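You operate a simulated robot arm through the tools that you are given. There is no shell and no other tool. Be economical: measure what you need, move in short steps, check, and stop when the job is done.

Carry out the task below with a simulated two-armed robot. There is one attempt and no reset: what you move stays moved.

JOB
Pick up the white drier with one hand, pass it to the other hand and put it on the shelf under the cream bench. Set down upright: white drier.

The check looks at the end state, three seconds after you hand in, the way a careful person would. Anything else that was tipped, shoved, dropped, spilled or broken makes it a failure.

ROBOT AND FRAMES
Two 7-joint arms with two-finger parallel grippers on one trunk, on a base that drives. Base frame: it is fixed to the floor where the robot stands at the start and does not move with it; the origin is under the middle of the robot, x ahead of it, y to its left, z up; the surface under the hand at the start is at about z = 850. Lengths are in mm, angles in degrees, forces in N, time in s.
The left shoulder is at the start at [70, 186, 1203], the right one opposite. With the tool pointing down near the work surface each hand reaches from about 300 to 800 mm from the robot's upright axis, wherever it stands, measured 20 degrees to its own side. Places, roughly: shelf under the cream bench [500, 1300, 400]. Payload 3.91 kg a hand.
The tool frame of a hand sits at the grasp point between the pads (the TCP): z along the fingers, y along the line on which they close. The tips reach 30 mm beyond it. Largest opening 110 mm; finger width 20, thickness 10; the body of the gripper, 48 by 112 mm, starts 55 mm behind the TCP.
Orientation is told as [roll, pitch, yaw] about the base's x, y, z axes, in that order, counted from this pose: with the fingers straight down and closing along the base's y, the tool's x points along the base's -x, its y along +y and its z along -z.

CONTROLS
- The arms move only by the tool move_arm. It takes "left_targets", "right_targets" or both (then of equal length, played together; a hand with none holds still); each is a list of rows, each a list of 7 numbers: the gripper command, from -1 (shut) to 1 (fully open), values between in proportion, then the shift along the tool's x, y, z in mm, then the turn, a rotation vector about the tool's x, y, z in degrees. In form: [[gripper, tx, ty, tz, wx, wy, wz], ...]. A call has 1 to 20 rows; each row is the pose to reach, as a shift and turn from the pose commanded when the call began, along the tool's axes at that moment. Rows are played at 5 a second. More than 50 mm and 8.6 degrees between two rows, or a gripper value outside its range, and nothing of the call is played. A pose out of reach is approached as far as the arm can. The call stops where the force on the tool passes 40 N (or 10 N more than at its start, if that is more) or the arm is blocked; 0.2 s more then pass. Each finger travels about 72 mm/s and halts on what it meets, pressing with about 33 N; the grip force reading is that of the motor and also rises with nothing between the fingers. The clock runs only during rows and for 0.2 s after the last one: add rows that repeat a pose to give the fingers time. It gives the time, the measured TCP pose, the force on the tool (base axes), the opening and the grip force at its end, in the units of the frame above (readings bear some noise), with the torque about the TCP (base axes, N m) and any sound that the robot's microphone picked up, and new pictures: "show" is both (left out), scene, wrist or none (wrist: the cameras of the hands that moved).
- Cameras (640 x 400 px; columns grow to the right, rows downward): "scene" is now at [132.8, -17.6, 1421.2]; the picture's right is [-0.18, -0.98, -0.00], its down [-0.65, 0.12, -0.75] and it looks along [0.74, -0.14, -0.66] (base axes); focal length 230 px, centre (320, 200). "left" rides on the left gripper at [72, -17, -103] in its tool frame; the picture's right is [0.23, 0.97, 0.00], its down [-0.76, 0.18, -0.62] and it looks along [-0.61, 0.14, 0.78] (tool axes); focal length 222 px, centre (320, 200). "right" rides on the right gripper at [72, 17, -103] in its tool frame; the picture's right is [-0.23, 0.97, 0.00], its down [-0.76, -0.18, -0.62] and it looks along [-0.61, -0.14, 0.78] (tool axes); focal length 222 px, centre (320, 200). There is no depth. A picture from a camera that has moved, and an enlarged one, comes with that camera's place and axes in the base frame and with its lens.
- lift_body(by): slides the trunk up (or, below 0, down) by that many mm; the arms and the scene camera ride with it, the base frame stays. It gives what a move gives, with no picture.
- roll_base(legs): drives the robot by 1 to 6 legs, each [ahead, turn to the left] in mm and degrees, along the robot's own axes; the way and the turn of a leg run together, so that a leg with both is an arc; at most 1500 mm and 180 degrees a leg. The arms and the cameras ride along, it lands a little off, and it stops where it bumps. It gives what a move gives, and a new picture of the scene camera.
- turn_head(pan, tilt): turns the head with the scene camera to pan (to the left, within 86 degrees either way) and tilt (down, from -29 to 69), counted from straight ahead of the robot. It gives what a move gives, and a new picture of the scene camera.
- enlarge(camera, box): a new picture of the part [left, top, right, bottom] of that camera's present view, enlarged. No time passes.
- finish_job(): hands the job in; it is judged then, once.

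Go step by step. Nothing tells you exact positions but the pictures and the camera data: compare them with the known pose of the tool, close in by small moves and look again before you grip or let go. The budget is 120 turns and 260 pictures, counting those below and the enlarged ones. Unless the task says otherwise, let go and move clear before handing in, and close with one line.

The tools are called after "Request:" as a command line: name --argument value ..., lists and objects as JSON in quotes. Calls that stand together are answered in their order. move_arm: Moves the arms, as the interface text tells. Its arguments: {"type":"object","properties":{"left_targets":{"type":"array"},"right_targets":{"type":"array"},"show":{"type":"string","enum":["both","scene","wrist","none"]}},"required":[]} The other tools are called the same way: lift_body (by) slides the trunk up or down; roll_base (legs) drives the base; turn_head (pan, tilt) turns the head that bears the scene camera; enlarge (camera, box) takes an enlarged picture of a part of a camera's view; finish_job () hands the job in.

At the start:

```text
time: 0.0
left_position: [448.1, 95.7, 1261.6]
left_ee_rot: [0.0, 0.1, 0.0]
left_force: [0.0, 0.0, 0.8]
left_wrist_torque: [-0.02, 0.02, -0.01]
left_width: 110.3
left_gripper_force: 0.0
right_position: [433.6, -297.8, 1259.4]
right_ee_rot: [0.3, -0.1, 0.0]
right_force: [0.6, 0.0, 0.6]
right_wrist_torque: [0.01, -0.01, 0.0]
right_width: 110.1
right_gripper_force: 0.1
trunk travel left (down, up): [-713.0, 227.0]
robot x, y, heading: [4.3, -1.4, -0.1]
head pan, tilt: [-10.5, 41.1]
```

scene: 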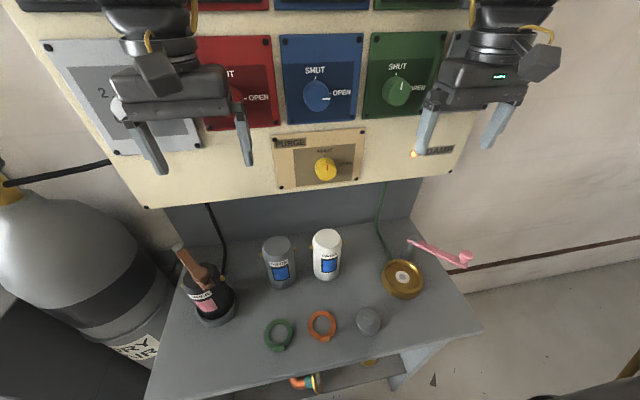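
right: 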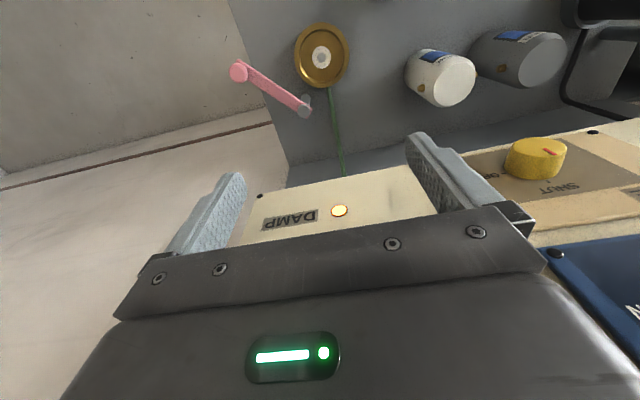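
left: 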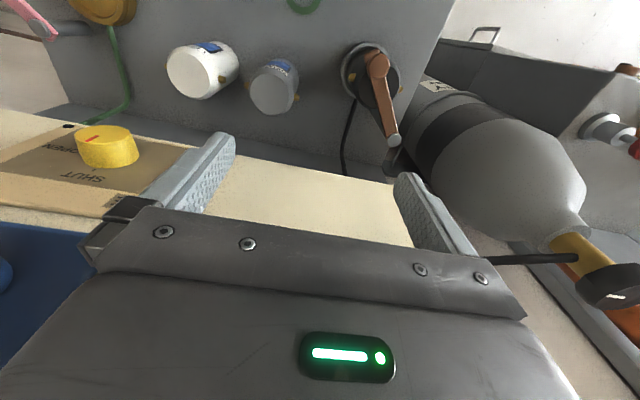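

The white drier seems to be the white bottle near [490, -105, 850] on the table. I'll enlarge it and then turn the head left to look for the cream bench.

Request:
enlarge --camera "scene" --box '[240, 210, 400, 310]'

Request:
turn_head --pan 70 --tilt 40

```text
4.00 times, centred on (320, 260) of scene
camera zoom: at [132.8, -17.6, 1421.2], right [-0.18, -0.98, 0.0], down [-0.65, 0.12, -0.75], along [0.74, -0.14, -0.66], focal length 920 px, centre (320, -40)
```

zoom: 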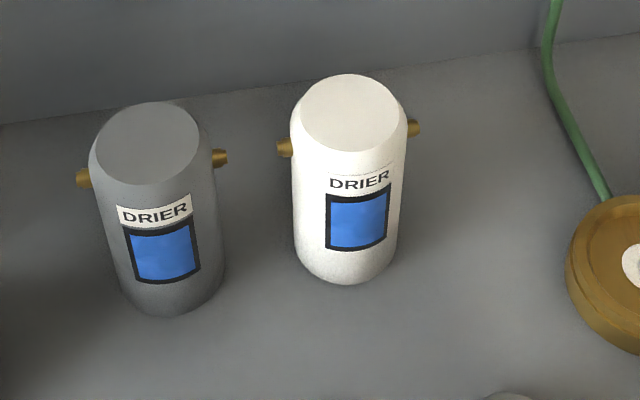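

```text
time: 1.5
left_position: [447.6, 96.4, 1259.1]
left_ee_rot: [0.0, 0.0, 0.2]
left_force: [-0.3, -0.6, 0.1]
left_wrist_torque: [-0.01, -0.02, -0.02]
left_width: 109.6
left_gripper_force: 0.1
right_position: [431.9, -298.9, 1259.3]
right_ee_rot: [0.2, -0.1, -0.1]
right_force: [0.6, 0.2, 0.5]
right_wrist_torque: [0.03, 0.02, 0.03]
right_width: 110.1
right_gripper_force: 0.0
trunk travel left (down, up): [-713.0, 227.0]
robot x, y, heading: [-0.9, -0.8, -0.1]
head pan, tilt: [70.0, 40.0]
camera scene: at [79.1, 77.6, 1422.9], right [0.94, -0.34, 0.0], down [-0.22, -0.6, -0.77], along [0.26, 0.72, -0.64], focal length 230 px, centre (320, 200)
```

scene: 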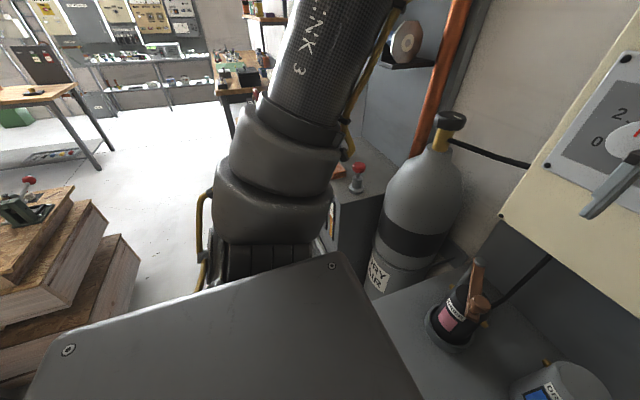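

The white drier stands at about [482, -102], 72 mm wide and 130 mm tall, with side nozzles near z=958. The panel above it leaves no room for a top grasp, so I'll back up to make room and grasp it from the front. From there I'll look for the bench too.

Request:
roll_base --legs '[[-300, 0]]'

Request:
turn_head --pan 50 --tilt 25

```text
time: 3.6
left_position: [144.0, 95.8, 1259.2]
left_ee_rot: [0.1, 0.1, 0.3]
left_force: [0.2, 1.0, 0.9]
left_wrist_torque: [-0.03, 0.01, 0.01]
left_width: 109.9
left_gripper_force: 0.0
right_position: [131.6, -297.0, 1258.9]
right_ee_rot: [0.2, 0.0, 0.2]
right_force: [0.1, -0.3, 1.0]
right_wrist_torque: [0.0, -0.02, -0.03]
right_width: 110.0
right_gripper_force: 0.0
trunk travel left (down, up): [-713.0, 227.0]
robot x, y, heading: [-302.0, -0.9, 0.1]
head pan, tilt: [70.0, 40.0]
camera scene: at [-223.7, 77.3, 1422.7], right [0.94, -0.34, 0.0], down [-0.22, -0.6, -0.77], along [0.26, 0.72, -0.64], focal length 230 px, centre (320, 200)
```

scene: 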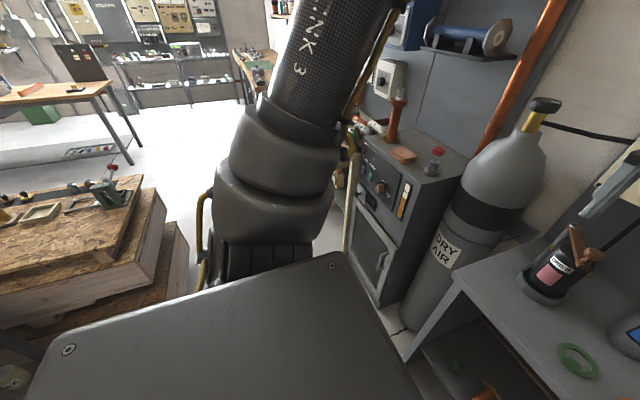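

```text
time: 4.4
left_position: [143.2, 95.7, 1259.1]
left_ee_rot: [0.0, 0.2, 0.4]
left_force: [-1.0, 0.6, 0.1]
left_wrist_torque: [0.0, -0.01, -0.01]
left_width: 110.0
left_gripper_force: 0.0
right_position: [130.3, -296.0, 1260.1]
right_ee_rot: [0.1, 0.0, 0.2]
right_force: [-0.4, -0.6, 0.2]
right_wrist_torque: [0.0, -0.01, 0.01]
right_width: 110.2
right_gripper_force: 0.1
trunk travel left (down, up): [-713.0, 227.0]
robot x, y, heading: [-306.8, -4.6, 0.1]
head pan, tilt: [50.0, 25.0]
camera scene: at [-195.7, 68.2, 1446.2], right [0.77, -0.64, 0.0], down [-0.27, -0.33, -0.91], along [0.58, 0.7, -0.42], focal length 230 px, centre (320, 200)
```

scene: 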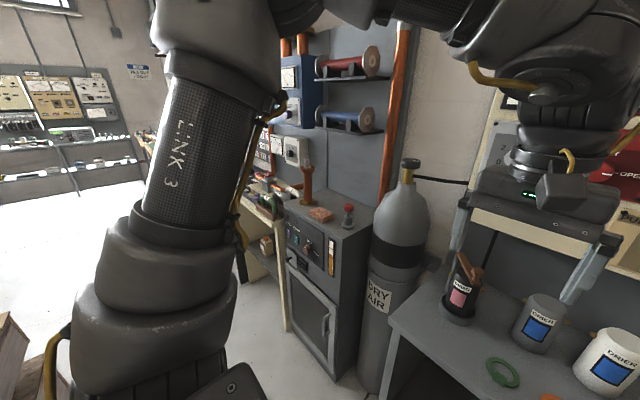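

The cream bench shows beyond the grey cabinet and opens toward -x, so I'll face it along +x later. Now I'll turn the right hand to point forward with its camera on top, in free space.

Request:
turn_head --pan -15 --tilt 40

Request:
move_arm --right_targets '[[1, 0, 0, 0, -4.56, 0, 7.17], [1, 0, 0, 0, -9.13, 0, 14.33], [1, 0, 0, 0, -13.69, 0, 21.5], [1, 0, 0, 0, -18.26, 0, 28.66], [1, 0, 0, 0, -22.82, 0, 35.83], [1, 0, 0, 0, -27.39, 0, 42.99], [1, 0, 0, 0, -31.95, 0, 50.16], [1, 0, 0, 0, -36.52, 0, 57.32], [1, 0, 0, 0, -41.08, 0, 64.49], [1, 0, 0, 0, -45.65, 0, 71.66], [1, 0, 0, 0, -50.21, 0, 78.82], [1, 0, 0, 0, -54.77, 0, 85.99]]' --show "scene"

```text
time: 5.8
left_position: [143.2, 95.5, 1260.7]
left_ee_rot: [0.1, 0.1, 0.2]
left_force: [0.4, -0.4, 0.2]
left_wrist_torque: [0.01, -0.03, -0.01]
left_width: 110.1
left_gripper_force: 0.0
right_position: [130.0, -297.3, 1258.6]
right_ee_rot: [0.2, -0.1, 0.2]
right_force: [-0.1, -0.2, 0.4]
right_wrist_torque: [-0.01, 0.01, 0.0]
right_width: 110.4
right_gripper_force: 0.1
trunk travel left (down, up): [-713.0, 227.0]
robot x, y, heading: [-303.2, -4.2, 0.3]
head pan, tilt: [-15.0, 40.0]
camera scene: at [-171.6, -24.2, 1422.9], right [-0.25, -0.97, 0.0], down [-0.62, 0.16, -0.77], along [0.74, -0.19, -0.64], focal length 230 px, centre (320, 200)
```

scene: 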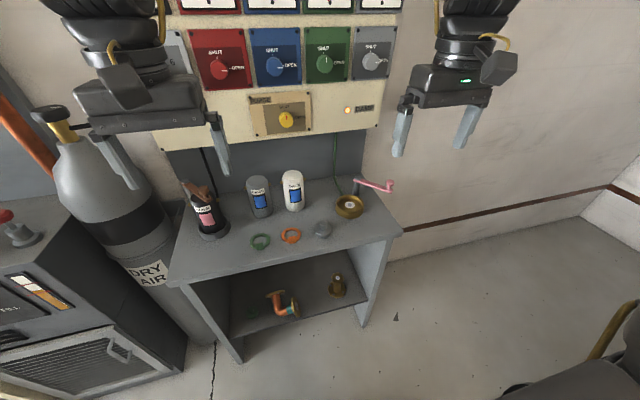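

```text
time: 8.4
left_position: [141.5, 98.9, 1260.7]
left_ee_rot: [-0.1, 0.0, 0.3]
left_force: [0.1, 0.1, -0.2]
left_wrist_torque: [-0.02, 0.01, 0.06]
left_width: 109.8
left_gripper_force: 0.0
right_position: [274.0, -527.5, 1378.7]
right_ee_rot: [39.4, 32.7, -78.8]
right_force: [0.6, 0.0, -0.5]
right_wrist_torque: [0.0, 0.01, 0.02]
right_width: 110.1
right_gripper_force: 0.0
right hand out of reach, approached as far as the arm can: row 3, 4, 5, 6, 7, 8, 9, 10, 11, 12
trunk travel left (down, up): [-713.0, 227.0]
robot x, y, heading: [-303.9, -0.4, 0.7]
head pan, tilt: [-15.0, 40.0]
camera scene: at [-174.2, -23.1, 1423.0], right [-0.25, -0.97, 0.0], down [-0.62, 0.16, -0.77], along [0.74, -0.19, -0.64], focal length 230 px, centre (320, 200)
```

scene: 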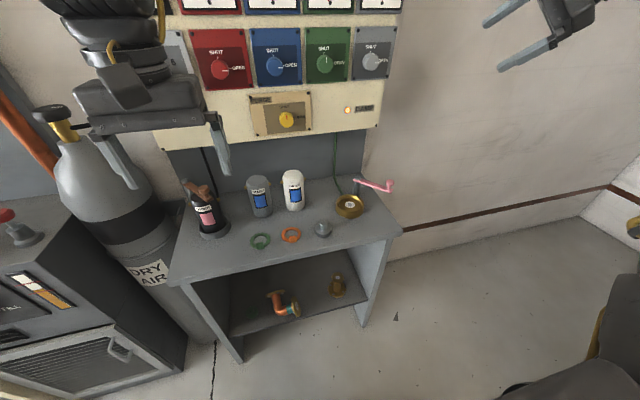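

The hand drifted because the pose was out of reach there. I'll undo that turn and then lower the hand before trying again.

Request:
move_arm --right_targets '[[1, 0, 0, 0, 4.56, 0, -7.17], [1, 0, 0, 0, 9.13, 0, -14.33], [1, 0, 0, 0, 13.69, 0, -21.5], [1, 0, 0, 0, 18.26, 0, -28.66], [1, 0, 0, 0, 22.82, 0, -35.83], [1, 0, 0, 0, 27.39, 0, -42.99], [1, 0, 0, 0, 31.95, 0, -50.16], [1, 0, 0, 0, 36.52, 0, -57.32], [1, 0, 0, 0, 41.08, 0, -64.49], [1, 0, 0, 0, 45.65, 0, -71.66], [1, 0, 0, 0, 50.21, 0, -78.82], [1, 0, 0, 0, 54.77, 0, -85.99]]' --show "none"

```text
time: 10.1
left_position: [149.1, 94.4, 1258.7]
left_ee_rot: [0.1, 0.3, 0.3]
left_force: [0.9, 0.1, -0.3]
left_wrist_torque: [0.01, 0.07, 0.01]
left_width: 109.8
left_gripper_force: 0.0
right_position: [255.7, -596.6, 1318.3]
right_ee_rot: [20.1, 5.4, -33.5]
right_force: [59.7, 5.2, -114.9]
right_wrist_torque: [-1.48, -1.51, -0.85]
right_width: 110.0
right_gripper_force: 0.0
right hand out of reach, approached as far as the arm can: row 1, 2, 3, 4, 5, 6, 7, 8
trunk travel left (down, up): [-713.0, 227.0]
robot x, y, heading: [-297.5, -1.9, 0.4]
head pan, tilt: [-15.0, 40.0]
stopped in row 8 (right hand): the force on the tool passed its limit at 360 N (the readings are from after the stop); the commanded pose is now the measured one
```

The right hand struck something. I'll look at it before moving further.

Request:
turn_head --pan -55 --tilt 15

Request:
enlarge --camera "right" --box '[0, 0, 640, 400]'

```text
time: 11.2
left_position: [142.7, 96.6, 1260.5]
left_ee_rot: [-0.1, 0.2, 0.2]
left_force: [-0.5, 0.5, -0.3]
left_wrist_torque: [0.01, 0.02, 0.0]
left_width: 110.0
left_gripper_force: 0.1
right_position: [252.5, -595.1, 1321.0]
right_ee_rot: [20.1, 5.2, -33.2]
right_force: [56.2, 7.4, -118.0]
right_wrist_torque: [-1.8, -2.23, -1.01]
right_width: 109.8
right_gripper_force: 0.0
trunk travel left (down, up): [-713.0, 227.0]
robot x, y, heading: [-303.8, -0.9, 0.1]
head pan, tilt: [-55.0, 15.0]
camera scene: at [-199.4, -79.3, 1462.3], right [-0.82, -0.58, 0.0], down [-0.15, 0.21, -0.97], along [0.56, -0.79, -0.26], focal length 230 px, centre (320, 200)
```

scene: 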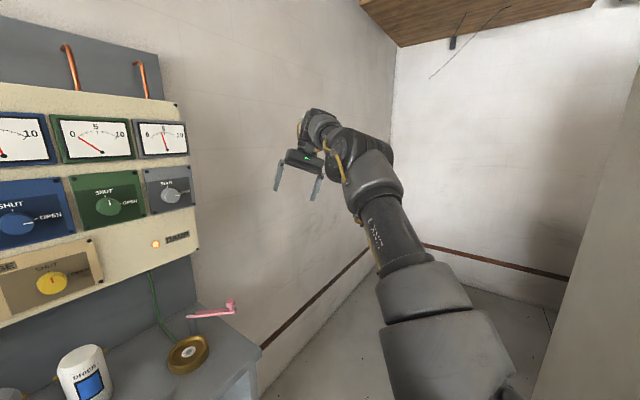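

```text
1.00 times, centred on (320, 200) of right (not enlarged: the box is as wide or as high as the picture)
camera zoom: at [190.0, -577.6, 1429.2], right [0.72, 0.62, 0.31], down [0.46, -0.76, 0.45], along [0.52, -0.18, -0.84], focal length 222 px, centre (320, 200)
```

zoom: 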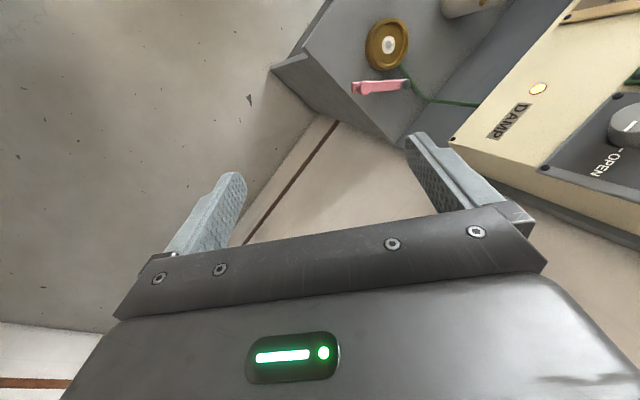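

The wrist looks folded against the forearm. I'll extend the hand outward along its fingers to unfold it.

Request:
move_arm --right_targets '[[1, 0, 0, 20, 0, 0, 0], [1, 0, 0, 50, 0, 0, 0], [1, 0, 0, 80, 0, 0, 0], [1, 0, 0, 110, 0, 0, 0], [1, 0, 0, 140, 0, 0, 0]]' --show "scene"

```text
time: 12.4
left_position: [144.3, 94.8, 1259.9]
left_ee_rot: [-0.1, 0.1, 0.4]
left_force: [0.3, -0.4, -0.2]
left_wrist_torque: [0.0, 0.01, -0.03]
left_width: 110.0
left_gripper_force: 0.1
right_position: [266.5, -545.5, 1190.4]
right_ee_rot: [20.1, 5.9, -33.1]
right_force: [-0.4, 0.1, -0.1]
right_wrist_torque: [-0.01, 0.0, -0.02]
right_width: 109.9
right_gripper_force: 0.0
trunk travel left (down, up): [-713.0, 227.0]
robot x, y, heading: [-301.1, -3.0, 0.3]
head pan, tilt: [-55.0, 15.0]
camera scene: at [-198.9, -79.8, 1462.3], right [-0.82, -0.58, 0.0], down [-0.15, 0.21, -0.97], along [0.56, -0.79, -0.26], focal length 230 px, centre (320, 200)
```

scene: 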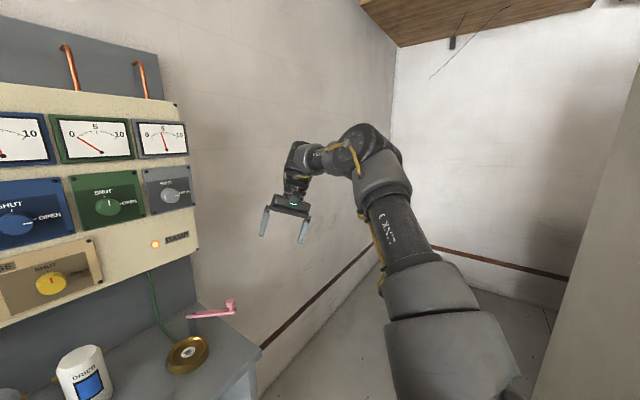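

Free again. I'll bring the hand back to pointing straight down, lower and ahead of the robot, at about [300, -250, 1100].

Request:
move_arm --right_targets '[[1, 15, 27, 24, 2.65, 0, -4.2], [1, 30, 54, 47, 5.3, 0, -8.4], [1, 46, 81, 70, 7.95, 0, -12.6], [1, 61, 108, 94, 10.6, 0, -16.8], [1, 76, 134, 118, 13.25, 0, -21], [1, 91, 161, 141, 15.9, 0, -25.3], [1, 107, 188, 164, 18.5, 0, -29.5], [1, 122, 215, 188, 21.2, 0, -33.7], [1, 122, 215, 188, 21.2, 0, -33.7]]' --show "none"

Request:
turn_head --pan -20 --tilt 35

```text
time: 14.4
left_position: [143.7, 94.3, 1260.4]
left_ee_rot: [0.0, 0.1, 0.2]
left_force: [0.1, 0.2, -0.2]
left_wrist_torque: [0.0, -0.05, -0.02]
left_width: 110.2
left_gripper_force: 0.1
right_position: [252.0, -291.0, 1083.3]
right_ee_rot: [0.3, -0.3, 0.0]
right_force: [-0.7, 0.1, 0.0]
right_wrist_torque: [0.02, -0.02, -0.02]
right_width: 110.0
right_gripper_force: 0.0
right hand out of reach, approached as far as the arm can: row 6, 7, 8, 9
trunk travel left (down, up): [-713.0, 227.0]
robot x, y, heading: [-299.4, -1.3, 0.0]
head pan, tilt: [-55.0, 15.0]
```

```text
time: 15.4
left_position: [143.3, 96.3, 1260.7]
left_ee_rot: [-0.1, 0.1, 0.3]
left_force: [-0.7, -0.1, -0.4]
left_wrist_torque: [0.01, 0.03, -0.03]
left_width: 110.1
left_gripper_force: 0.0
right_position: [253.1, -291.5, 1083.5]
right_ee_rot: [0.2, -0.3, -0.1]
right_force: [0.7, -0.1, 0.3]
right_wrist_torque: [-0.04, -0.01, -0.02]
right_width: 109.9
right_gripper_force: 0.0
trunk travel left (down, up): [-713.0, 227.0]
robot x, y, heading: [-305.8, -5.3, 0.5]
head pan, tilt: [-20.0, 35.0]
camera scene: at [-170.8, -32.7, 1430.4], right [-0.34, -0.94, 0.0], down [-0.54, 0.19, -0.82], along [0.77, -0.28, -0.57], focal length 230 px, centre (320, 200)
```

scene: 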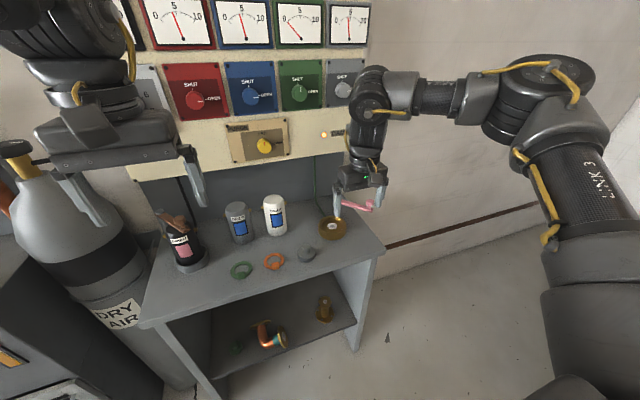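

The right hand is back to pointing down. I'll test pitching it forward, which keeps the camera underneath, to see whether the arm allows it.

Request:
move_arm --right_targets '[[1, 20, 0, 20, 0, -8, 0], [1, 20, 0, 40, 0, -16, 0], [1, 20, 0, 50, 0, -24, 0], [1, 20, 0, 50, 0, -32, 0], [1, 20, 0, 50, 0, -40, 0], [1, 20, 0, 50, 0, -48, 0], [1, 20, 0, 50, 0, -56, 0], [1, 20, 0, 50, 0, -64, 0], [1, 20, 0, 50, 0, -64, 0]]' --show "scene"

```text
time: 17.4
left_position: [143.5, 97.3, 1260.5]
left_ee_rot: [-0.1, 0.0, 0.3]
left_force: [-1.1, -0.1, -0.4]
left_wrist_torque: [-0.01, 0.01, 0.04]
left_width: 110.2
left_gripper_force: 0.1
right_position: [230.4, -289.7, 1034.5]
right_ee_rot: [0.2, -64.2, -0.2]
right_force: [-0.3, -0.2, -0.4]
right_wrist_torque: [0.0, 0.01, -0.02]
right_width: 109.7
right_gripper_force: 0.0
trunk travel left (down, up): [-713.0, 227.0]
robot x, y, heading: [-304.8, -0.5, 0.3]
head pan, tilt: [-20.0, 35.0]
camera scene: at [-171.8, -31.2, 1430.6], right [-0.34, -0.94, 0.0], down [-0.54, 0.19, -0.82], along [0.77, -0.28, -0.57], focal length 230 px, centre (320, 200)
```

scene: 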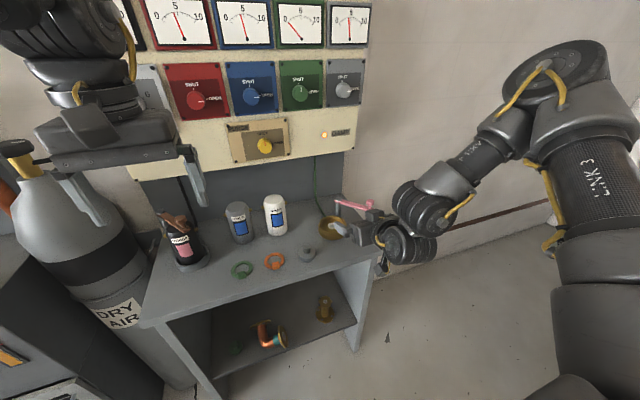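

The forward pitch works cleanly. I'll test how far the wrist rolls, to get the camera on top.

Request:
move_arm --right_targets '[[1, 0, 0, 0, 0, 0, 8.5], [1, 0, 0, 0, 0, 0, 17], [1, 0, 0, 0, 0, 0, 25.5], [1, 0, 0, 0, 0, 0, 34], [1, 0, 0, 0, 0, 0, 42.5], [1, 0, 0, 0, 0, 0, 51], [1, 0, 0, 0, 0, 0, 59.5], [1, 0, 0, 0, 0, 0, 68], [1, 0, 0, 0, 0, 0, 76.5], [1, 0, 0, 0, 0, 0, 85], [1, 0, 0, 0, 0, 0, 93.5], [1, 0, 0, 0, 0, 0, 102], [1, 0, 0, 0, 0, 0, 110.5], [1, 0, 0, 0, 0, 0, 119], [1, 0, 0, 0, 0, 0, 127.5], [1, 0, 0, 0, 0, 0, 136], [1, 0, 0, 0, 0, 0, 144.5], [1, 0, 0, 0, 0, 0, 153], [1, 0, 0, 0, 0, 0, 161.5], [1, 0, 0, 0, 0, 0, 170]]' --show "scene"

```text
time: 21.6
left_position: [142.6, 93.6, 1260.4]
left_ee_rot: [0.1, 0.0, 0.2]
left_force: [-0.4, -0.4, 0.2]
left_wrist_torque: [0.02, -0.03, -0.01]
left_width: 110.2
left_gripper_force: 0.1
right_position: [213.7, -336.8, 1242.1]
right_ee_rot: [53.4, 55.2, -132.6]
right_force: [-0.5, -0.2, 0.6]
right_wrist_torque: [0.0, 0.0, 0.0]
right_width: 110.1
right_gripper_force: 0.1
right hand out of reach, approached as far as the arm can: row 4, 5, 6, 7, 8, 9, 10, 11, 12, 13, 14, 15, 16, 17, 18, 19, 20
trunk travel left (down, up): [-713.0, 227.0]
robot x, y, heading: [-304.2, -0.5, 0.2]
head pan, tilt: [-20.0, 35.0]
camera scene: at [-171.6, -35.5, 1430.4], right [-0.34, -0.94, 0.0], down [-0.54, 0.2, -0.82], along [0.77, -0.28, -0.57], focal length 230 px, centre (320, 200)
```

scene: 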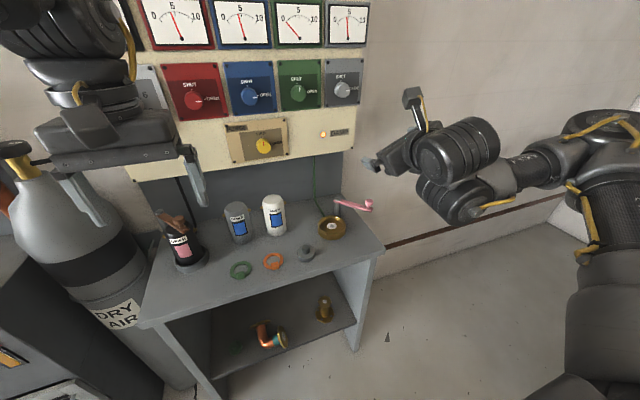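

The roll with the camera on top barely reaches, so I'll keep the camera underneath and use tilted side grasps. I'll roll the hand back.

Request:
move_arm --right_targets '[[1, 0, 0, 0, 0, 0, -8.5], [1, 0, 0, 0, 0, 0, -17], [1, 0, 0, 0, 0, 0, -25.5], [1, 0, 0, 0, 0, 0, -34], [1, 0, 0, 0, 0, 0, -42.5], [1, 0, 0, 0, 0, 0, -51], [1, 0, 0, 0, 0, 0, -59.5], [1, 0, 0, 0, 0, 0, -68], [1, 0, 0, 0, 0, 0, -76.5], [1, 0, 0, 0, 0, 0, -85], [1, 0, 0, 0, 0, 0, -93.5], [1, 0, 0, 0, 0, 0, -102], [1, 0, 0, 0, 0, 0, -110.5], [1, 0, 0, 0, 0, 0, -119], [1, 0, 0, 0, 0, 0, -127.5], [1, 0, 0, 0, 0, 0, -136], [1, 0, 0, 0, 0, 0, -144.5], [1, 0, 0, 0, 0, 0, -153], [1, 0, 0, 0, 0, 0, -161.5], [1, 0, 0, 0, 0, 0, -170]]' --show "scene"

```text
time: 25.8
left_position: [143.8, 96.2, 1259.1]
left_ee_rot: [0.0, 0.0, 0.3]
left_force: [-0.7, 0.0, 0.6]
left_wrist_torque: [-0.01, 0.0, 0.0]
left_width: 109.9
left_gripper_force: 0.0
right_position: [215.8, -330.6, 1240.9]
right_ee_rot: [-42.9, -62.4, 35.1]
right_force: [-0.7, 0.3, 0.1]
right_wrist_torque: [-0.02, 0.04, 0.01]
right_width: 109.9
right_gripper_force: 0.0
trunk travel left (down, up): [-713.0, 227.0]
robot x, y, heading: [-303.2, -3.5, 0.3]
head pan, tilt: [-20.0, 35.0]
camera scene: at [-170.9, -32.6, 1430.4], right [-0.34, -0.94, 0.0], down [-0.54, 0.19, -0.82], along [0.77, -0.28, -0.57], focal length 230 px, centre (320, 200)
```

scene: 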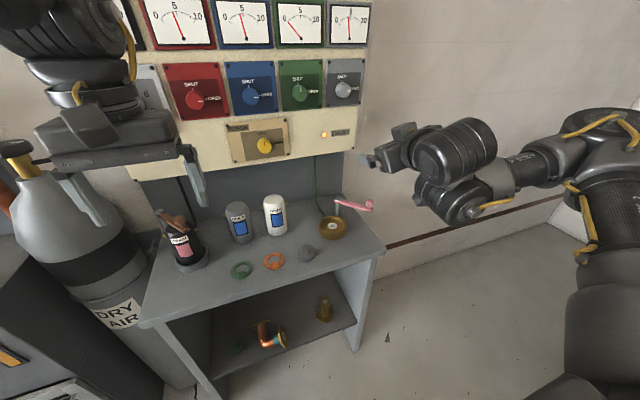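

A stretched pose resets the command to what was reached, which is good to know. I'll go to the pre-grasp orientation (pitched 35° below horizontal) at about [250, -200, 1050].

Request:
move_arm --right_targets '[[1, 20, 31, 12, -2.1, 2.2, 2.4], [1, 40, 62, 24, -4.2, 4.4, 4.7], [1, 61, 93, 36, -6.25, 6.65, 7.1], [1, 81, 124, 48, -8.3, 8.9, 9.5], [1, 101, 155, 60, -10.4, 11.1, 11.8], [1, 121, 187, 72, -12.5, 13.3, 14.2], [1, 121, 187, 72, -12.5, 13.3, 14.2]]'

```text
time: 27.4
left_position: [142.3, 95.1, 1260.0]
left_ee_rot: [-0.1, 0.0, 0.4]
left_force: [-0.4, 0.0, -0.7]
left_wrist_torque: [0.02, 0.03, -0.02]
left_width: 109.7
left_gripper_force: 0.1
right_position: [224.4, -280.0, 1063.5]
right_ee_rot: [-5.7, -62.8, -1.3]
right_force: [0.7, -0.4, 0.3]
right_wrist_torque: [-0.02, -0.01, -0.02]
right_width: 109.9
right_gripper_force: 0.0
right hand out of reach, approached as far as the arm can: row 1, 2, 3, 4, 5, 6, 7
trunk travel left (down, up): [-713.0, 227.0]
robot x, y, heading: [-304.6, 0.3, 0.5]
head pan, tilt: [-20.0, 35.0]
camera scene: at [-170.2, -32.7, 1430.4], right [-0.34, -0.94, 0.0], down [-0.54, 0.19, -0.82], along [0.77, -0.28, -0.57], focal length 230 px, centre (320, 200)
camera right: at [102.5, -250.8, 1046.2], right [0.21, 0.96, 0.16], down [-0.22, -0.11, 0.97], along [0.95, -0.24, 0.19], focal length 222 px, centre (320, 200)
```

scene: 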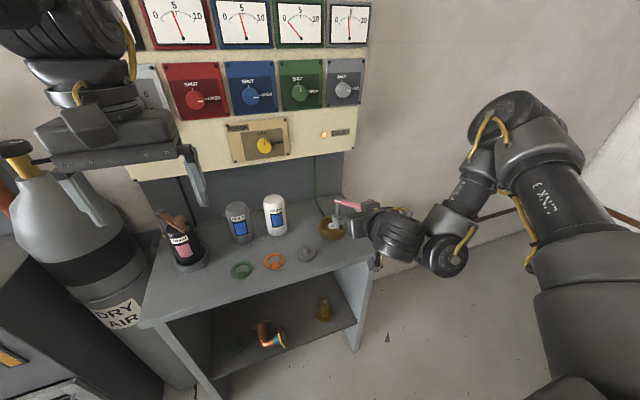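
right: 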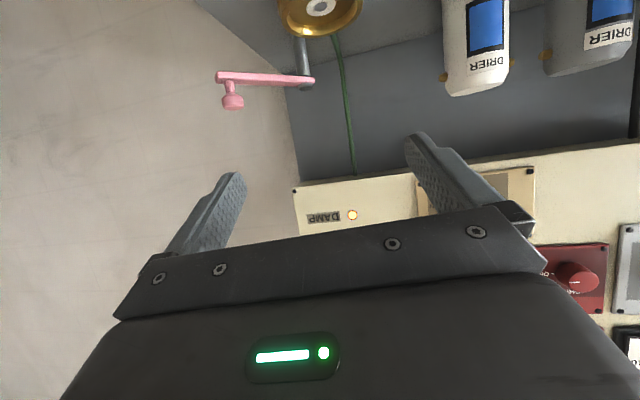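

The arm sits near a joint limit close in. I'll try extending the hand forward and inward, where it should have more room.

Request:
move_arm --right_targets '[[1, 2, 29, 21, -1.4, 1.6, 0], [1, 4, 57, 43, -2.8, 3.1, 0], [1, 5, 86, 64, -4.1, 4.7, 0], [1, 7, 115, 85, -5.5, 6.2, 0], [1, 9, 144, 107, -6.9, 7.8, -0.6], [1, 9, 144, 107, -6.9, 7.8, -0.6]]'

```text
time: 28.8
left_position: [144.4, 95.0, 1259.2]
left_ee_rot: [0.0, 0.1, 0.3]
left_force: [-0.2, 0.2, -0.1]
left_wrist_torque: [0.0, -0.01, 0.0]
left_width: 109.7
left_gripper_force: 0.1
right_position: [218.7, -294.9, 1037.0]
right_ee_rot: [-1.3, -63.4, -0.8]
right_force: [-0.6, -0.3, 0.0]
right_wrist_torque: [0.0, -0.01, -0.02]
right_width: 110.2
right_gripper_force: 0.0
right hand out of reach, approached as far as the arm can: row 1, 2, 3, 4, 5, 6
trunk travel left (down, up): [-713.0, 227.0]
robot x, y, heading: [-303.4, -6.1, -0.0]
head pan, tilt: [-20.0, 35.0]
camera scene: at [-170.9, -32.6, 1430.4], right [-0.34, -0.94, 0.0], down [-0.54, 0.19, -0.82], along [0.77, -0.28, -0.57], focal length 230 px, centre (320, 200)
camera right: at [94.8, -272.0, 1018.5], right [0.14, 0.97, 0.19], down [-0.22, -0.16, 0.96], along [0.97, -0.17, 0.19], focal length 222 px, centre (320, 200)
```

scene: 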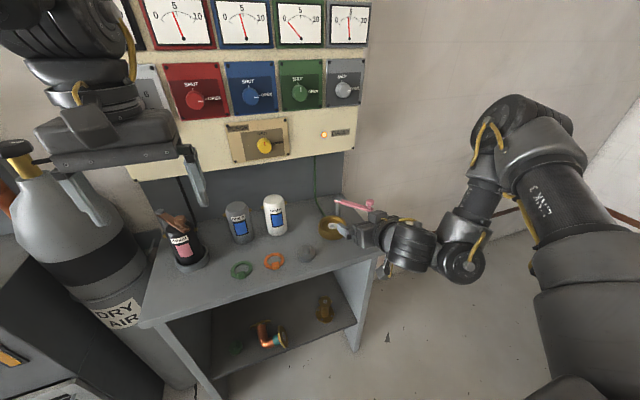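
right: 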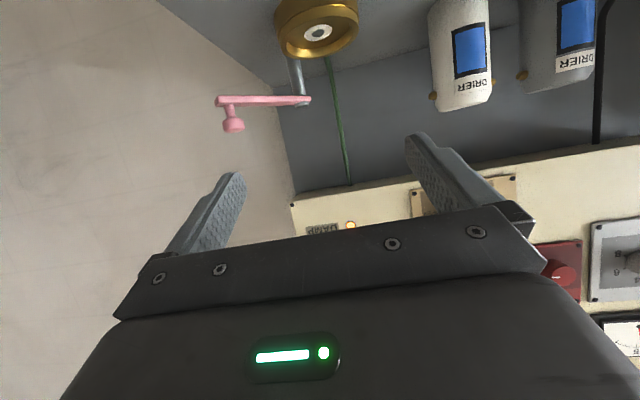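

The elbow is far out to the right, so pointing the hand left and forward should suit it better. I'll yaw the hand by +45°.

Request:
move_arm --right_targets '[[1, 0, 0, 0, -6.7, 0, -3.35], [1, 0, 0, 0, -13.4, 0, -6.7], [1, 0, 0, 0, -20.1, 0, -10], [1, 0, 0, 0, -26.8, 0, -13.4], [1, 0, 0, 0, -33.5, 0, -16.8], [1, 0, 0, 0, -40.2, 0, -20.1], [1, 0, 0, 0, -40.2, 0, -20.1]]' --show "scene"

```text
time: 30.4
left_position: [144.9, 96.5, 1259.6]
left_ee_rot: [0.0, 0.2, 0.3]
left_force: [0.8, -0.4, -0.5]
left_wrist_torque: [0.0, 0.02, -0.02]
left_width: 110.0
left_gripper_force: 0.2
right_position: [218.7, -280.2, 1048.1]
right_ee_rot: [-1.1, -63.0, 43.9]
right_force: [-0.4, 0.5, 0.0]
right_wrist_torque: [-0.01, -0.01, 0.01]
right_width: 110.0
right_gripper_force: 0.1
right hand out of reach, approached as far as the arm can: row 1
trunk travel left (down, up): [-713.0, 227.0]
robot x, y, heading: [-300.2, -1.9, 0.3]
head pan, tilt: [-20.0, 35.0]
camera scene: at [-170.9, -31.6, 1430.4], right [-0.34, -0.94, 0.0], down [-0.54, 0.19, -0.82], along [0.77, -0.28, -0.57], focal length 230 px, centre (320, 200)
```

scene: 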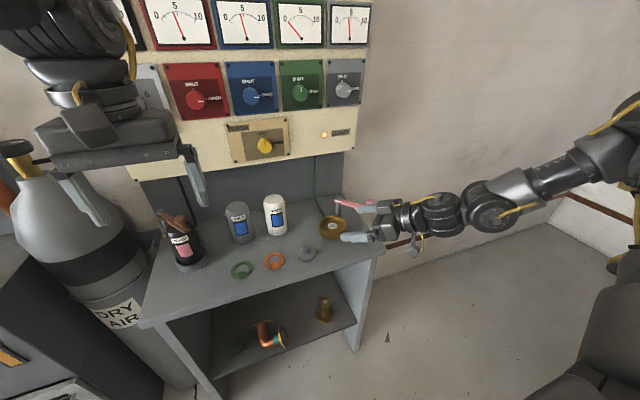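

That orientation is reachable. I'll move toward a pre-grasp point near [400, -184, 970], 130 mm back from the drier along the fingers.

Request:
move_arm --right_targets '[[1, -3, -10, 35, 0, 1.5, 0], [1, -7, -19, 70, 0, 3, 0], [1, -10, -29, 105, 0, 4.5, 0], [1, -13, -38, 140, 0, 6, 0], [1, -17, -48, 175, 0, 7, 0], [1, -20, -57, 211, 0, 8, 0], [1, -20, -57, 211, 0, 8, 0]]'

```text
time: 32.0
left_position: [144.2, 95.7, 1258.4]
left_ee_rot: [-0.1, 0.0, 0.3]
left_force: [-0.6, 0.0, -1.1]
left_wrist_torque: [-0.01, 0.02, -0.03]
left_width: 110.1
left_gripper_force: 0.0
right_position: [376.4, -203.6, 995.1]
right_ee_rot: [-0.7, -55.0, 43.5]
right_force: [-0.4, 0.6, 0.7]
right_wrist_torque: [0.02, -0.01, -0.01]
right_width: 110.1
right_gripper_force: 0.1
right hand out of reach, approached as far as the arm can: row 5, 6, 7
trunk travel left (down, up): [-713.0, 227.0]
robot x, y, heading: [-306.1, -4.5, 0.2]
head pan, tilt: [-20.0, 35.0]
camera scene: at [-170.5, -32.9, 1430.3], right [-0.34, -0.94, 0.0], down [-0.54, 0.19, -0.82], along [0.77, -0.28, -0.57], focal length 230 px, centre (320, 200)
camera right: at [273.5, -277.3, 997.0], right [-0.57, 0.8, 0.18], down [0.06, -0.18, 0.98], along [0.82, 0.57, 0.05], focal length 222 px, centre (320, 200)
```

scene: 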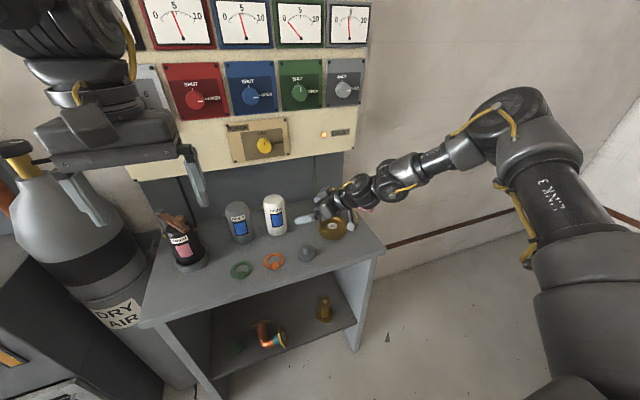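
right: 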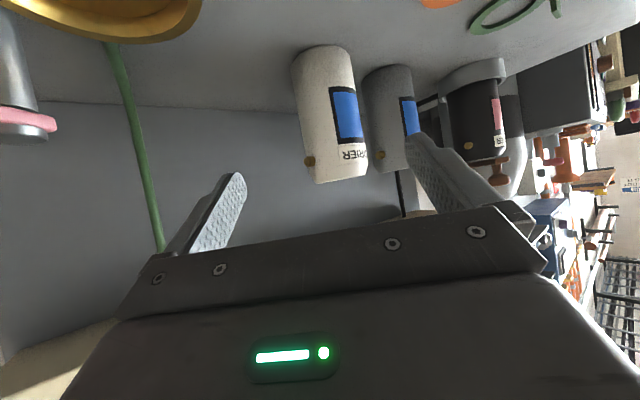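

The target sits just past this arm's reach from here. I'll pull the hand back and drive the base 150 mm closer.

Request:
move_arm --right_targets '[[1, 0, 0, -30, 0, 0, 0], [1, 0, 0, -60, 0, 0, 0], [1, 0, 0, -90, 0, 0, 0], [1, 0, 0, -120, 0, 0, 0]]' --show "none"

Request:
roll_base --legs '[[130, 0]]'

```text
time: 33.0
left_position: [141.6, 94.8, 1260.3]
left_ee_rot: [0.0, 0.0, 0.3]
left_force: [-0.5, -1.0, 0.4]
left_wrist_torque: [0.02, -0.02, 0.02]
left_width: 109.8
left_gripper_force: 0.0
right_position: [303.7, -274.0, 1067.0]
right_ee_rot: [-0.8, -55.1, 43.6]
right_force: [0.1, 0.9, -0.1]
right_wrist_torque: [-0.03, 0.0, 0.01]
right_width: 110.3
right_gripper_force: 0.0
trunk travel left (down, up): [-713.0, 227.0]
robot x, y, heading: [-304.5, -1.6, 0.2]
head pan, tilt: [-20.0, 35.0]
```

```text
time: 34.3
left_position: [272.8, 96.3, 1260.5]
left_ee_rot: [0.0, 0.0, 0.3]
left_force: [0.1, 0.4, 0.2]
left_wrist_torque: [0.03, 0.01, 0.0]
left_width: 110.1
left_gripper_force: 0.0
right_position: [434.9, -272.9, 1067.6]
right_ee_rot: [-0.7, -55.2, 43.5]
right_force: [0.0, 0.4, -0.1]
right_wrist_torque: [0.01, 0.0, -0.02]
right_width: 110.2
right_gripper_force: 0.1
trunk travel left (down, up): [-713.0, 227.0]
robot x, y, heading: [-171.4, 0.9, 0.3]
head pan, tilt: [-20.0, 35.0]
camera scene: at [-41.4, -32.0, 1430.6], right [-0.34, -0.94, 0.0], down [-0.54, 0.19, -0.82], along [0.77, -0.28, -0.57], focal length 230 px, centre (320, 200)
```

scene: 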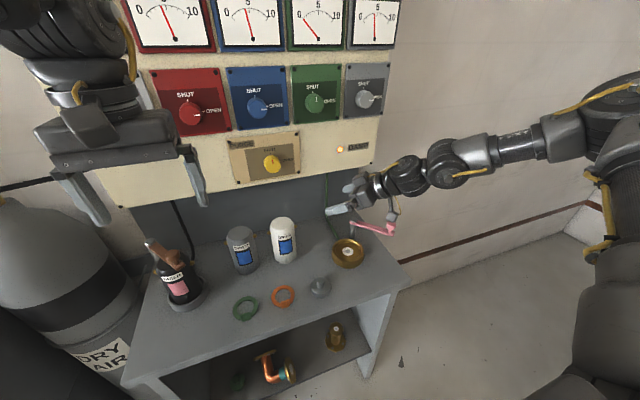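

Now I'll move to the pre-grasp point and enlarge the scene view to refine where the drier is.

Request:
move_arm --right_targets '[[1, 15, 22, 21, 0, 0, 0], [1, 30, 44, 42, 0, 0, 0], [1, 45, 66, 64, 0, 0, 0], [1, 59, 89, 85, 0, 0, 0], [1, 59, 89, 85, 0, 0, 0]]'

Request:
enlarge --camera "scene" --box '[220, 180, 380, 280]'

```text
time: 35.5
left_position: [274.6, 96.3, 1260.9]
left_ee_rot: [0.0, -0.1, 0.3]
left_force: [-1.4, 0.0, 0.9]
left_wrist_torque: [0.04, 0.04, 0.02]
left_width: 110.1
left_gripper_force: 0.2
right_position: [399.9, -185.4, 968.7]
right_ee_rot: [-0.7, -55.1, 43.5]
right_force: [-0.9, 0.2, 0.6]
right_wrist_torque: [-0.01, -0.03, -0.01]
right_width: 110.1
right_gripper_force: 0.0
trunk travel left (down, up): [-713.0, 227.0]
robot x, y, heading: [-171.8, -3.2, -0.0]
head pan, tilt: [-20.0, 35.0]
camera scene: at [-40.1, -32.2, 1430.4], right [-0.34, -0.94, 0.0], down [-0.54, 0.19, -0.82], along [0.77, -0.28, -0.57], focal length 230 px, centre (320, 200)
camera right: at [296.7, -258.4, 968.8], right [-0.57, 0.8, 0.18], down [0.06, -0.18, 0.98], along [0.82, 0.57, 0.05], focal length 222 px, centre (320, 200)
```

scene: 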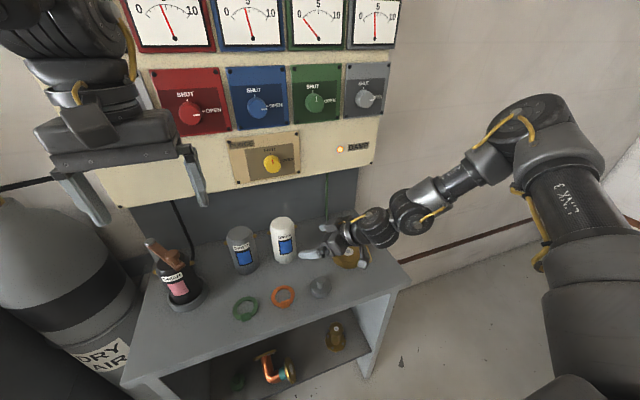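
right: 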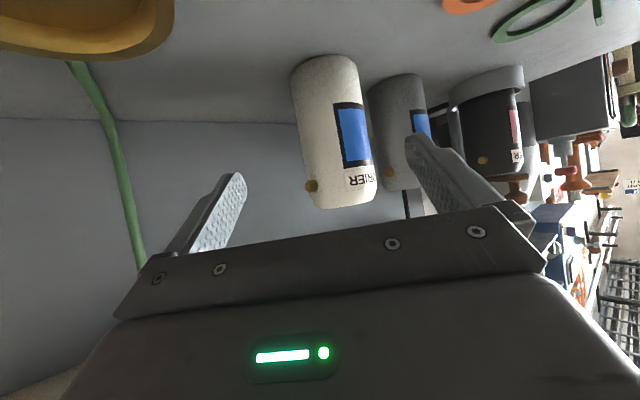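

```text
4.00 times, centred on (300, 230) of scene
camera zoom: at [-40.1, -32.2, 1430.4], right [-0.34, -0.94, 0.0], down [-0.54, 0.19, -0.82], along [0.77, -0.28, -0.57], focal length 920 px, centre (400, 80)
```

zoom: 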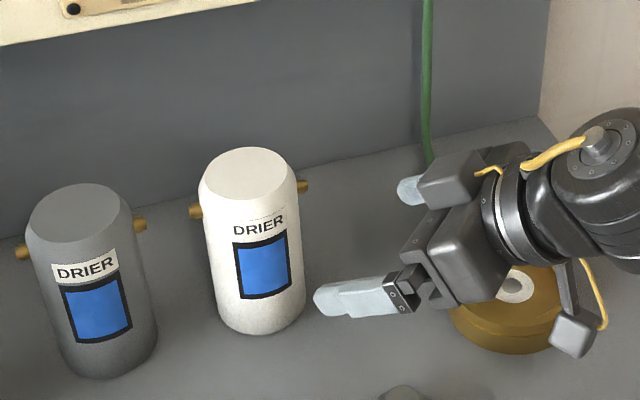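

The drier's axis is at about [480, -101]. I'll advance 90 mm along the fingers with a small sideways correction, then look again.

Request:
move_arm --right_targets '[[1, 0, 3, 30, 0, 0, 0], [1, 0, 6, 60, 0, 0, 0], [1, 0, 6, 90, 0, 0, 0], [1, 0, 6, 90, 0, 0, 0]]'

Request:
enlarge --camera "scene" --box '[220, 180, 380, 280]'

```text
time: 36.5
left_position: [274.6, 96.9, 1260.5]
left_ee_rot: [-0.2, 0.1, 0.2]
left_force: [-0.2, 0.5, 0.0]
left_wrist_torque: [-0.01, 0.02, 0.0]
left_width: 110.2
left_gripper_force: 0.0
right_position: [428.7, -165.7, 972.3]
right_ee_rot: [-0.8, -54.9, 43.7]
right_force: [-0.7, -0.3, 0.0]
right_wrist_torque: [0.01, 0.01, 0.02]
right_width: 110.1
right_gripper_force: 0.1
right hand out of reach, approached as far as the arm can: row 1, 2, 3, 4
trunk travel left (down, up): [-713.0, 227.0]
robot x, y, heading: [-174.3, -0.1, 0.2]
head pan, tilt: [-20.0, 35.0]
camera scene: at [-39.5, -31.1, 1430.4], right [-0.34, -0.94, 0.0], down [-0.54, 0.19, -0.82], along [0.77, -0.28, -0.57], focal length 230 px, centre (320, 200)
camera right: at [324.9, -240.6, 971.4], right [-0.57, 0.8, 0.18], down [0.06, -0.17, 0.98], along [0.82, 0.57, 0.05], focal length 222 px, centre (320, 200)
```

scene: 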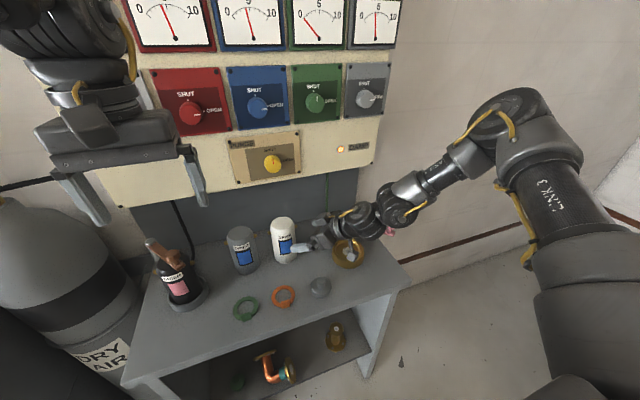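
right: 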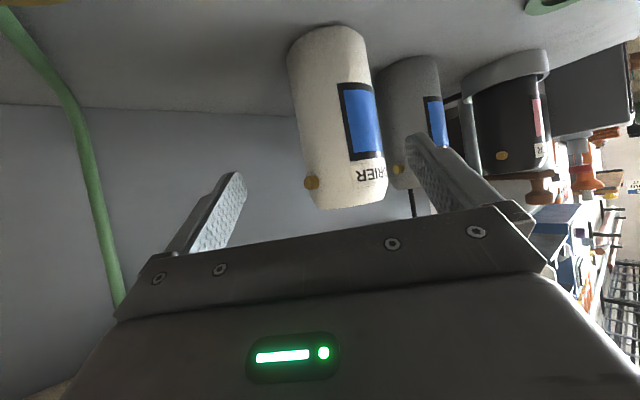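

```text
4.00 times, centred on (300, 230) of scene
camera zoom: at [-39.5, -31.1, 1430.4], right [-0.34, -0.94, 0.0], down [-0.54, 0.19, -0.82], along [0.77, -0.28, -0.57], focal length 920 px, centre (400, 80)
```

zoom: 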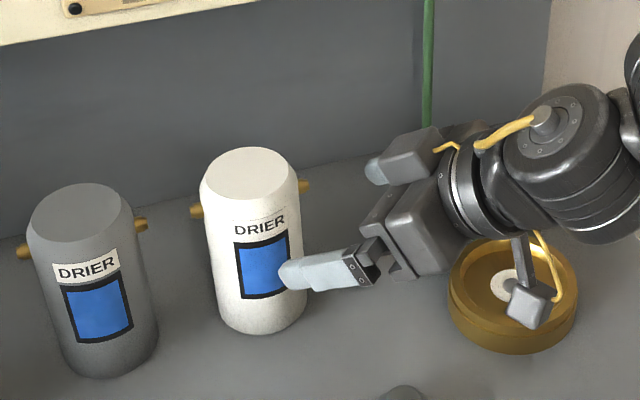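

The arm can't go lower from here, so I'll lower the trunk 45 mm and look again.

Request:
lift_body --by -45

Request:
move_arm --right_targets '[[1, -12, 0, 17, 0, 0, 0], [1, -17, 0, 25, 0, 0, 0], [1, -17, 0, 25, 0, 0, 0]]'

Request:
enlarge --camera "scene" --box '[220, 180, 380, 280]'

```text
time: 37.4
left_position: [274.2, 97.0, 1215.4]
left_ee_rot: [0.0, 0.0, 0.3]
left_force: [0.8, -0.8, 0.2]
left_wrist_torque: [-0.02, 0.0, -0.03]
left_width: 110.0
left_gripper_force: 0.1
right_position: [427.2, -168.5, 927.9]
right_ee_rot: [-0.7, -55.0, 43.6]
right_force: [-0.7, -0.1, -0.6]
right_wrist_torque: [-0.01, 0.0, 0.02]
right_width: 109.8
right_gripper_force: 0.0
trunk travel left (down, up): [-668.0, 272.0]
robot x, y, heading: [-174.9, -0.4, 0.4]
head pan, tilt: [-20.0, 35.0]
```

```text
time: 38.2
left_position: [274.9, 96.9, 1215.0]
left_ee_rot: [0.0, 0.2, 0.4]
left_force: [-1.2, 0.6, 0.5]
left_wrist_torque: [0.02, 0.0, 0.04]
left_width: 110.1
left_gripper_force: 0.1
right_position: [442.4, -158.9, 938.6]
right_ee_rot: [-0.7, -55.0, 43.7]
right_force: [0.7, -0.1, 0.7]
right_wrist_torque: [0.03, 0.0, -0.02]
right_width: 110.0
right_gripper_force: 0.1
right hand out of reach, approached as far as the arm can: row 1, 2, 3
trunk travel left (down, up): [-668.0, 272.0]
robot x, y, heading: [-171.6, -0.6, 0.0]
head pan, tilt: [-20.0, 35.0]
camera scene: at [-39.7, -32.1, 1385.4], right [-0.34, -0.94, 0.0], down [-0.54, 0.19, -0.82], along [0.77, -0.28, -0.57], focal length 230 px, centre (320, 200)
camera right: at [338.3, -231.8, 940.1], right [-0.57, 0.8, 0.18], down [0.06, -0.18, 0.98], along [0.82, 0.57, 0.05], focal length 222 px, centre (320, 200)
```

scene: 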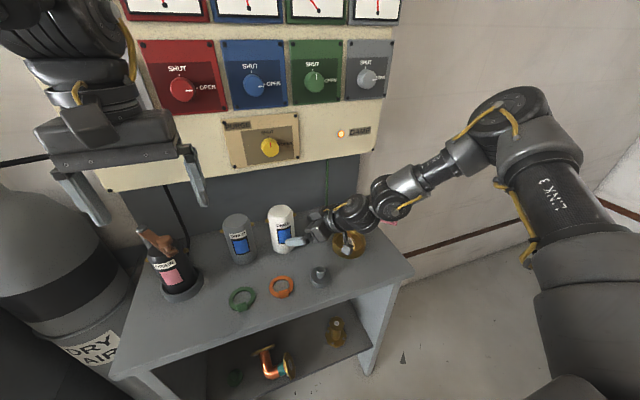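
right: 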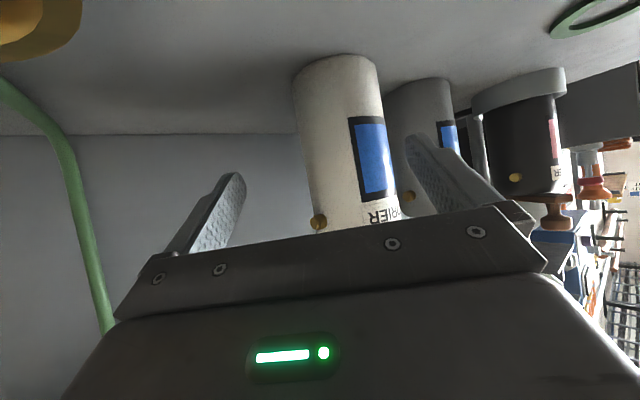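

```text
4.00 times, centred on (300, 230) of scene
camera zoom: at [-39.7, -32.1, 1385.4], right [-0.34, -0.94, 0.0], down [-0.54, 0.19, -0.82], along [0.77, -0.28, -0.57], focal length 920 px, centre (400, 80)
```

zoom: 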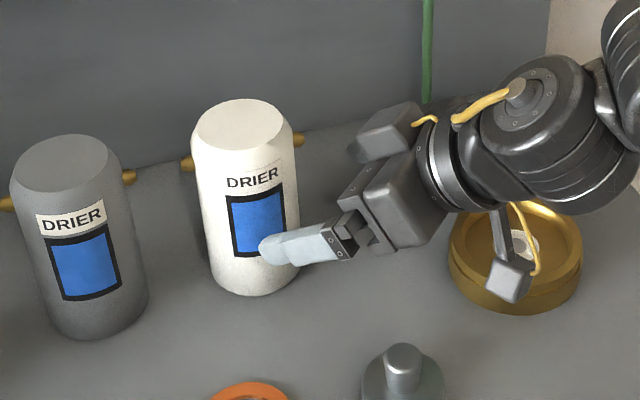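

The arm is at its forward limit, so I'll bring the open fingers around the drier with the base: a slight left turn and a few mm ahead. After that I'll lower the trunk.

Request:
roll_base --legs '[[18, 4.5]]'

Request:
enlarge --camera "right" --box '[0, 0, 640, 400]'

Request:
enlarge --camera "scene" --box '[220, 180, 380, 280]'

```text
time: 39.0
left_position: [283.1, 128.6, 1217.1]
left_ee_rot: [0.1, -0.1, 4.7]
left_force: [0.3, 0.0, 0.0]
left_wrist_torque: [0.02, -0.02, 0.01]
left_width: 110.1
left_gripper_force: 0.0
right_position: [469.0, -110.4, 940.9]
right_ee_rot: [-0.8, -55.2, 48.0]
right_force: [0.7, -0.1, -0.6]
right_wrist_torque: [0.03, 0.04, 0.02]
right_width: 110.0
right_gripper_force: 0.0
trunk travel left (down, up): [-668.0, 272.0]
robot x, y, heading: [-155.8, -1.9, 4.5]
head pan, tilt: [-20.0, 35.0]
camera scene: at [-22.3, -23.0, 1385.6], right [-0.27, -0.96, 0.0], down [-0.55, 0.15, -0.82], along [0.79, -0.22, -0.57], focal length 230 px, centre (320, 200)
```

scene: 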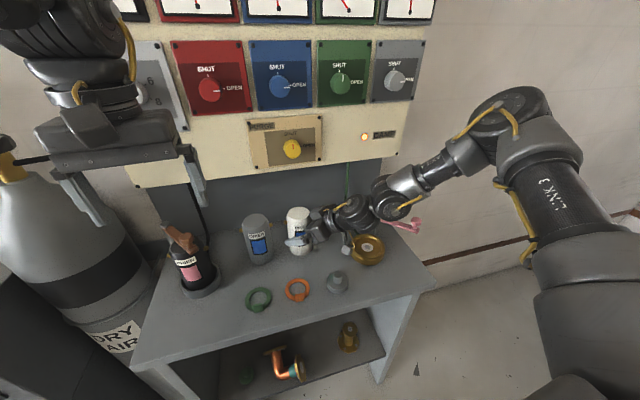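

```text
1.00 times, centred on (320, 200) of right (not enlarged: the box is as wide or as high as the picture)
camera zoom: at [370.8, -192.5, 940.7], right [-0.63, 0.76, 0.18], down [0.07, -0.17, 0.98], along [0.77, 0.63, 0.05], focal length 222 px, centre (320, 200)
```

zoom: 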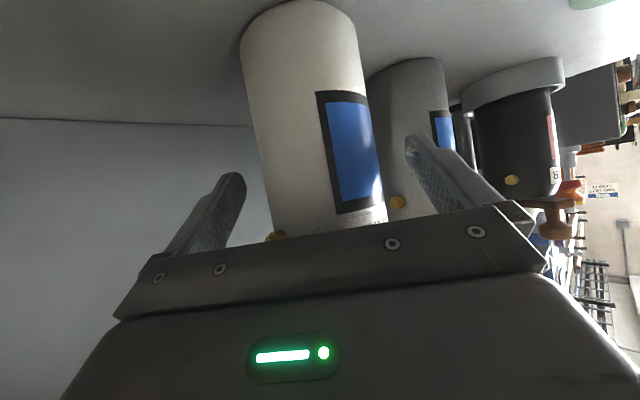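

```text
4.00 times, centred on (300, 230) of scene
camera zoom: at [-22.3, -23.0, 1385.6], right [-0.27, -0.96, 0.0], down [-0.55, 0.15, -0.82], along [0.79, -0.22, -0.57], focal length 920 px, centre (400, 80)
```

zoom: 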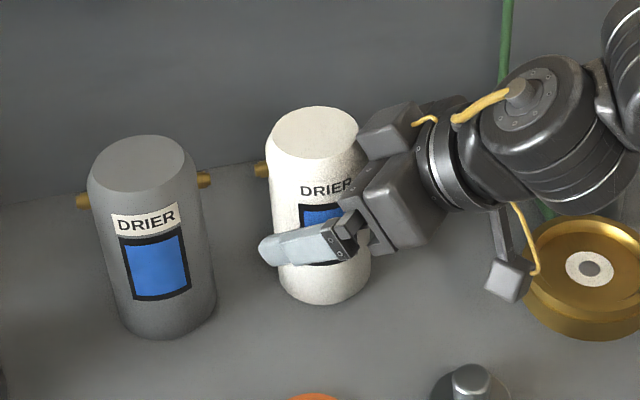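

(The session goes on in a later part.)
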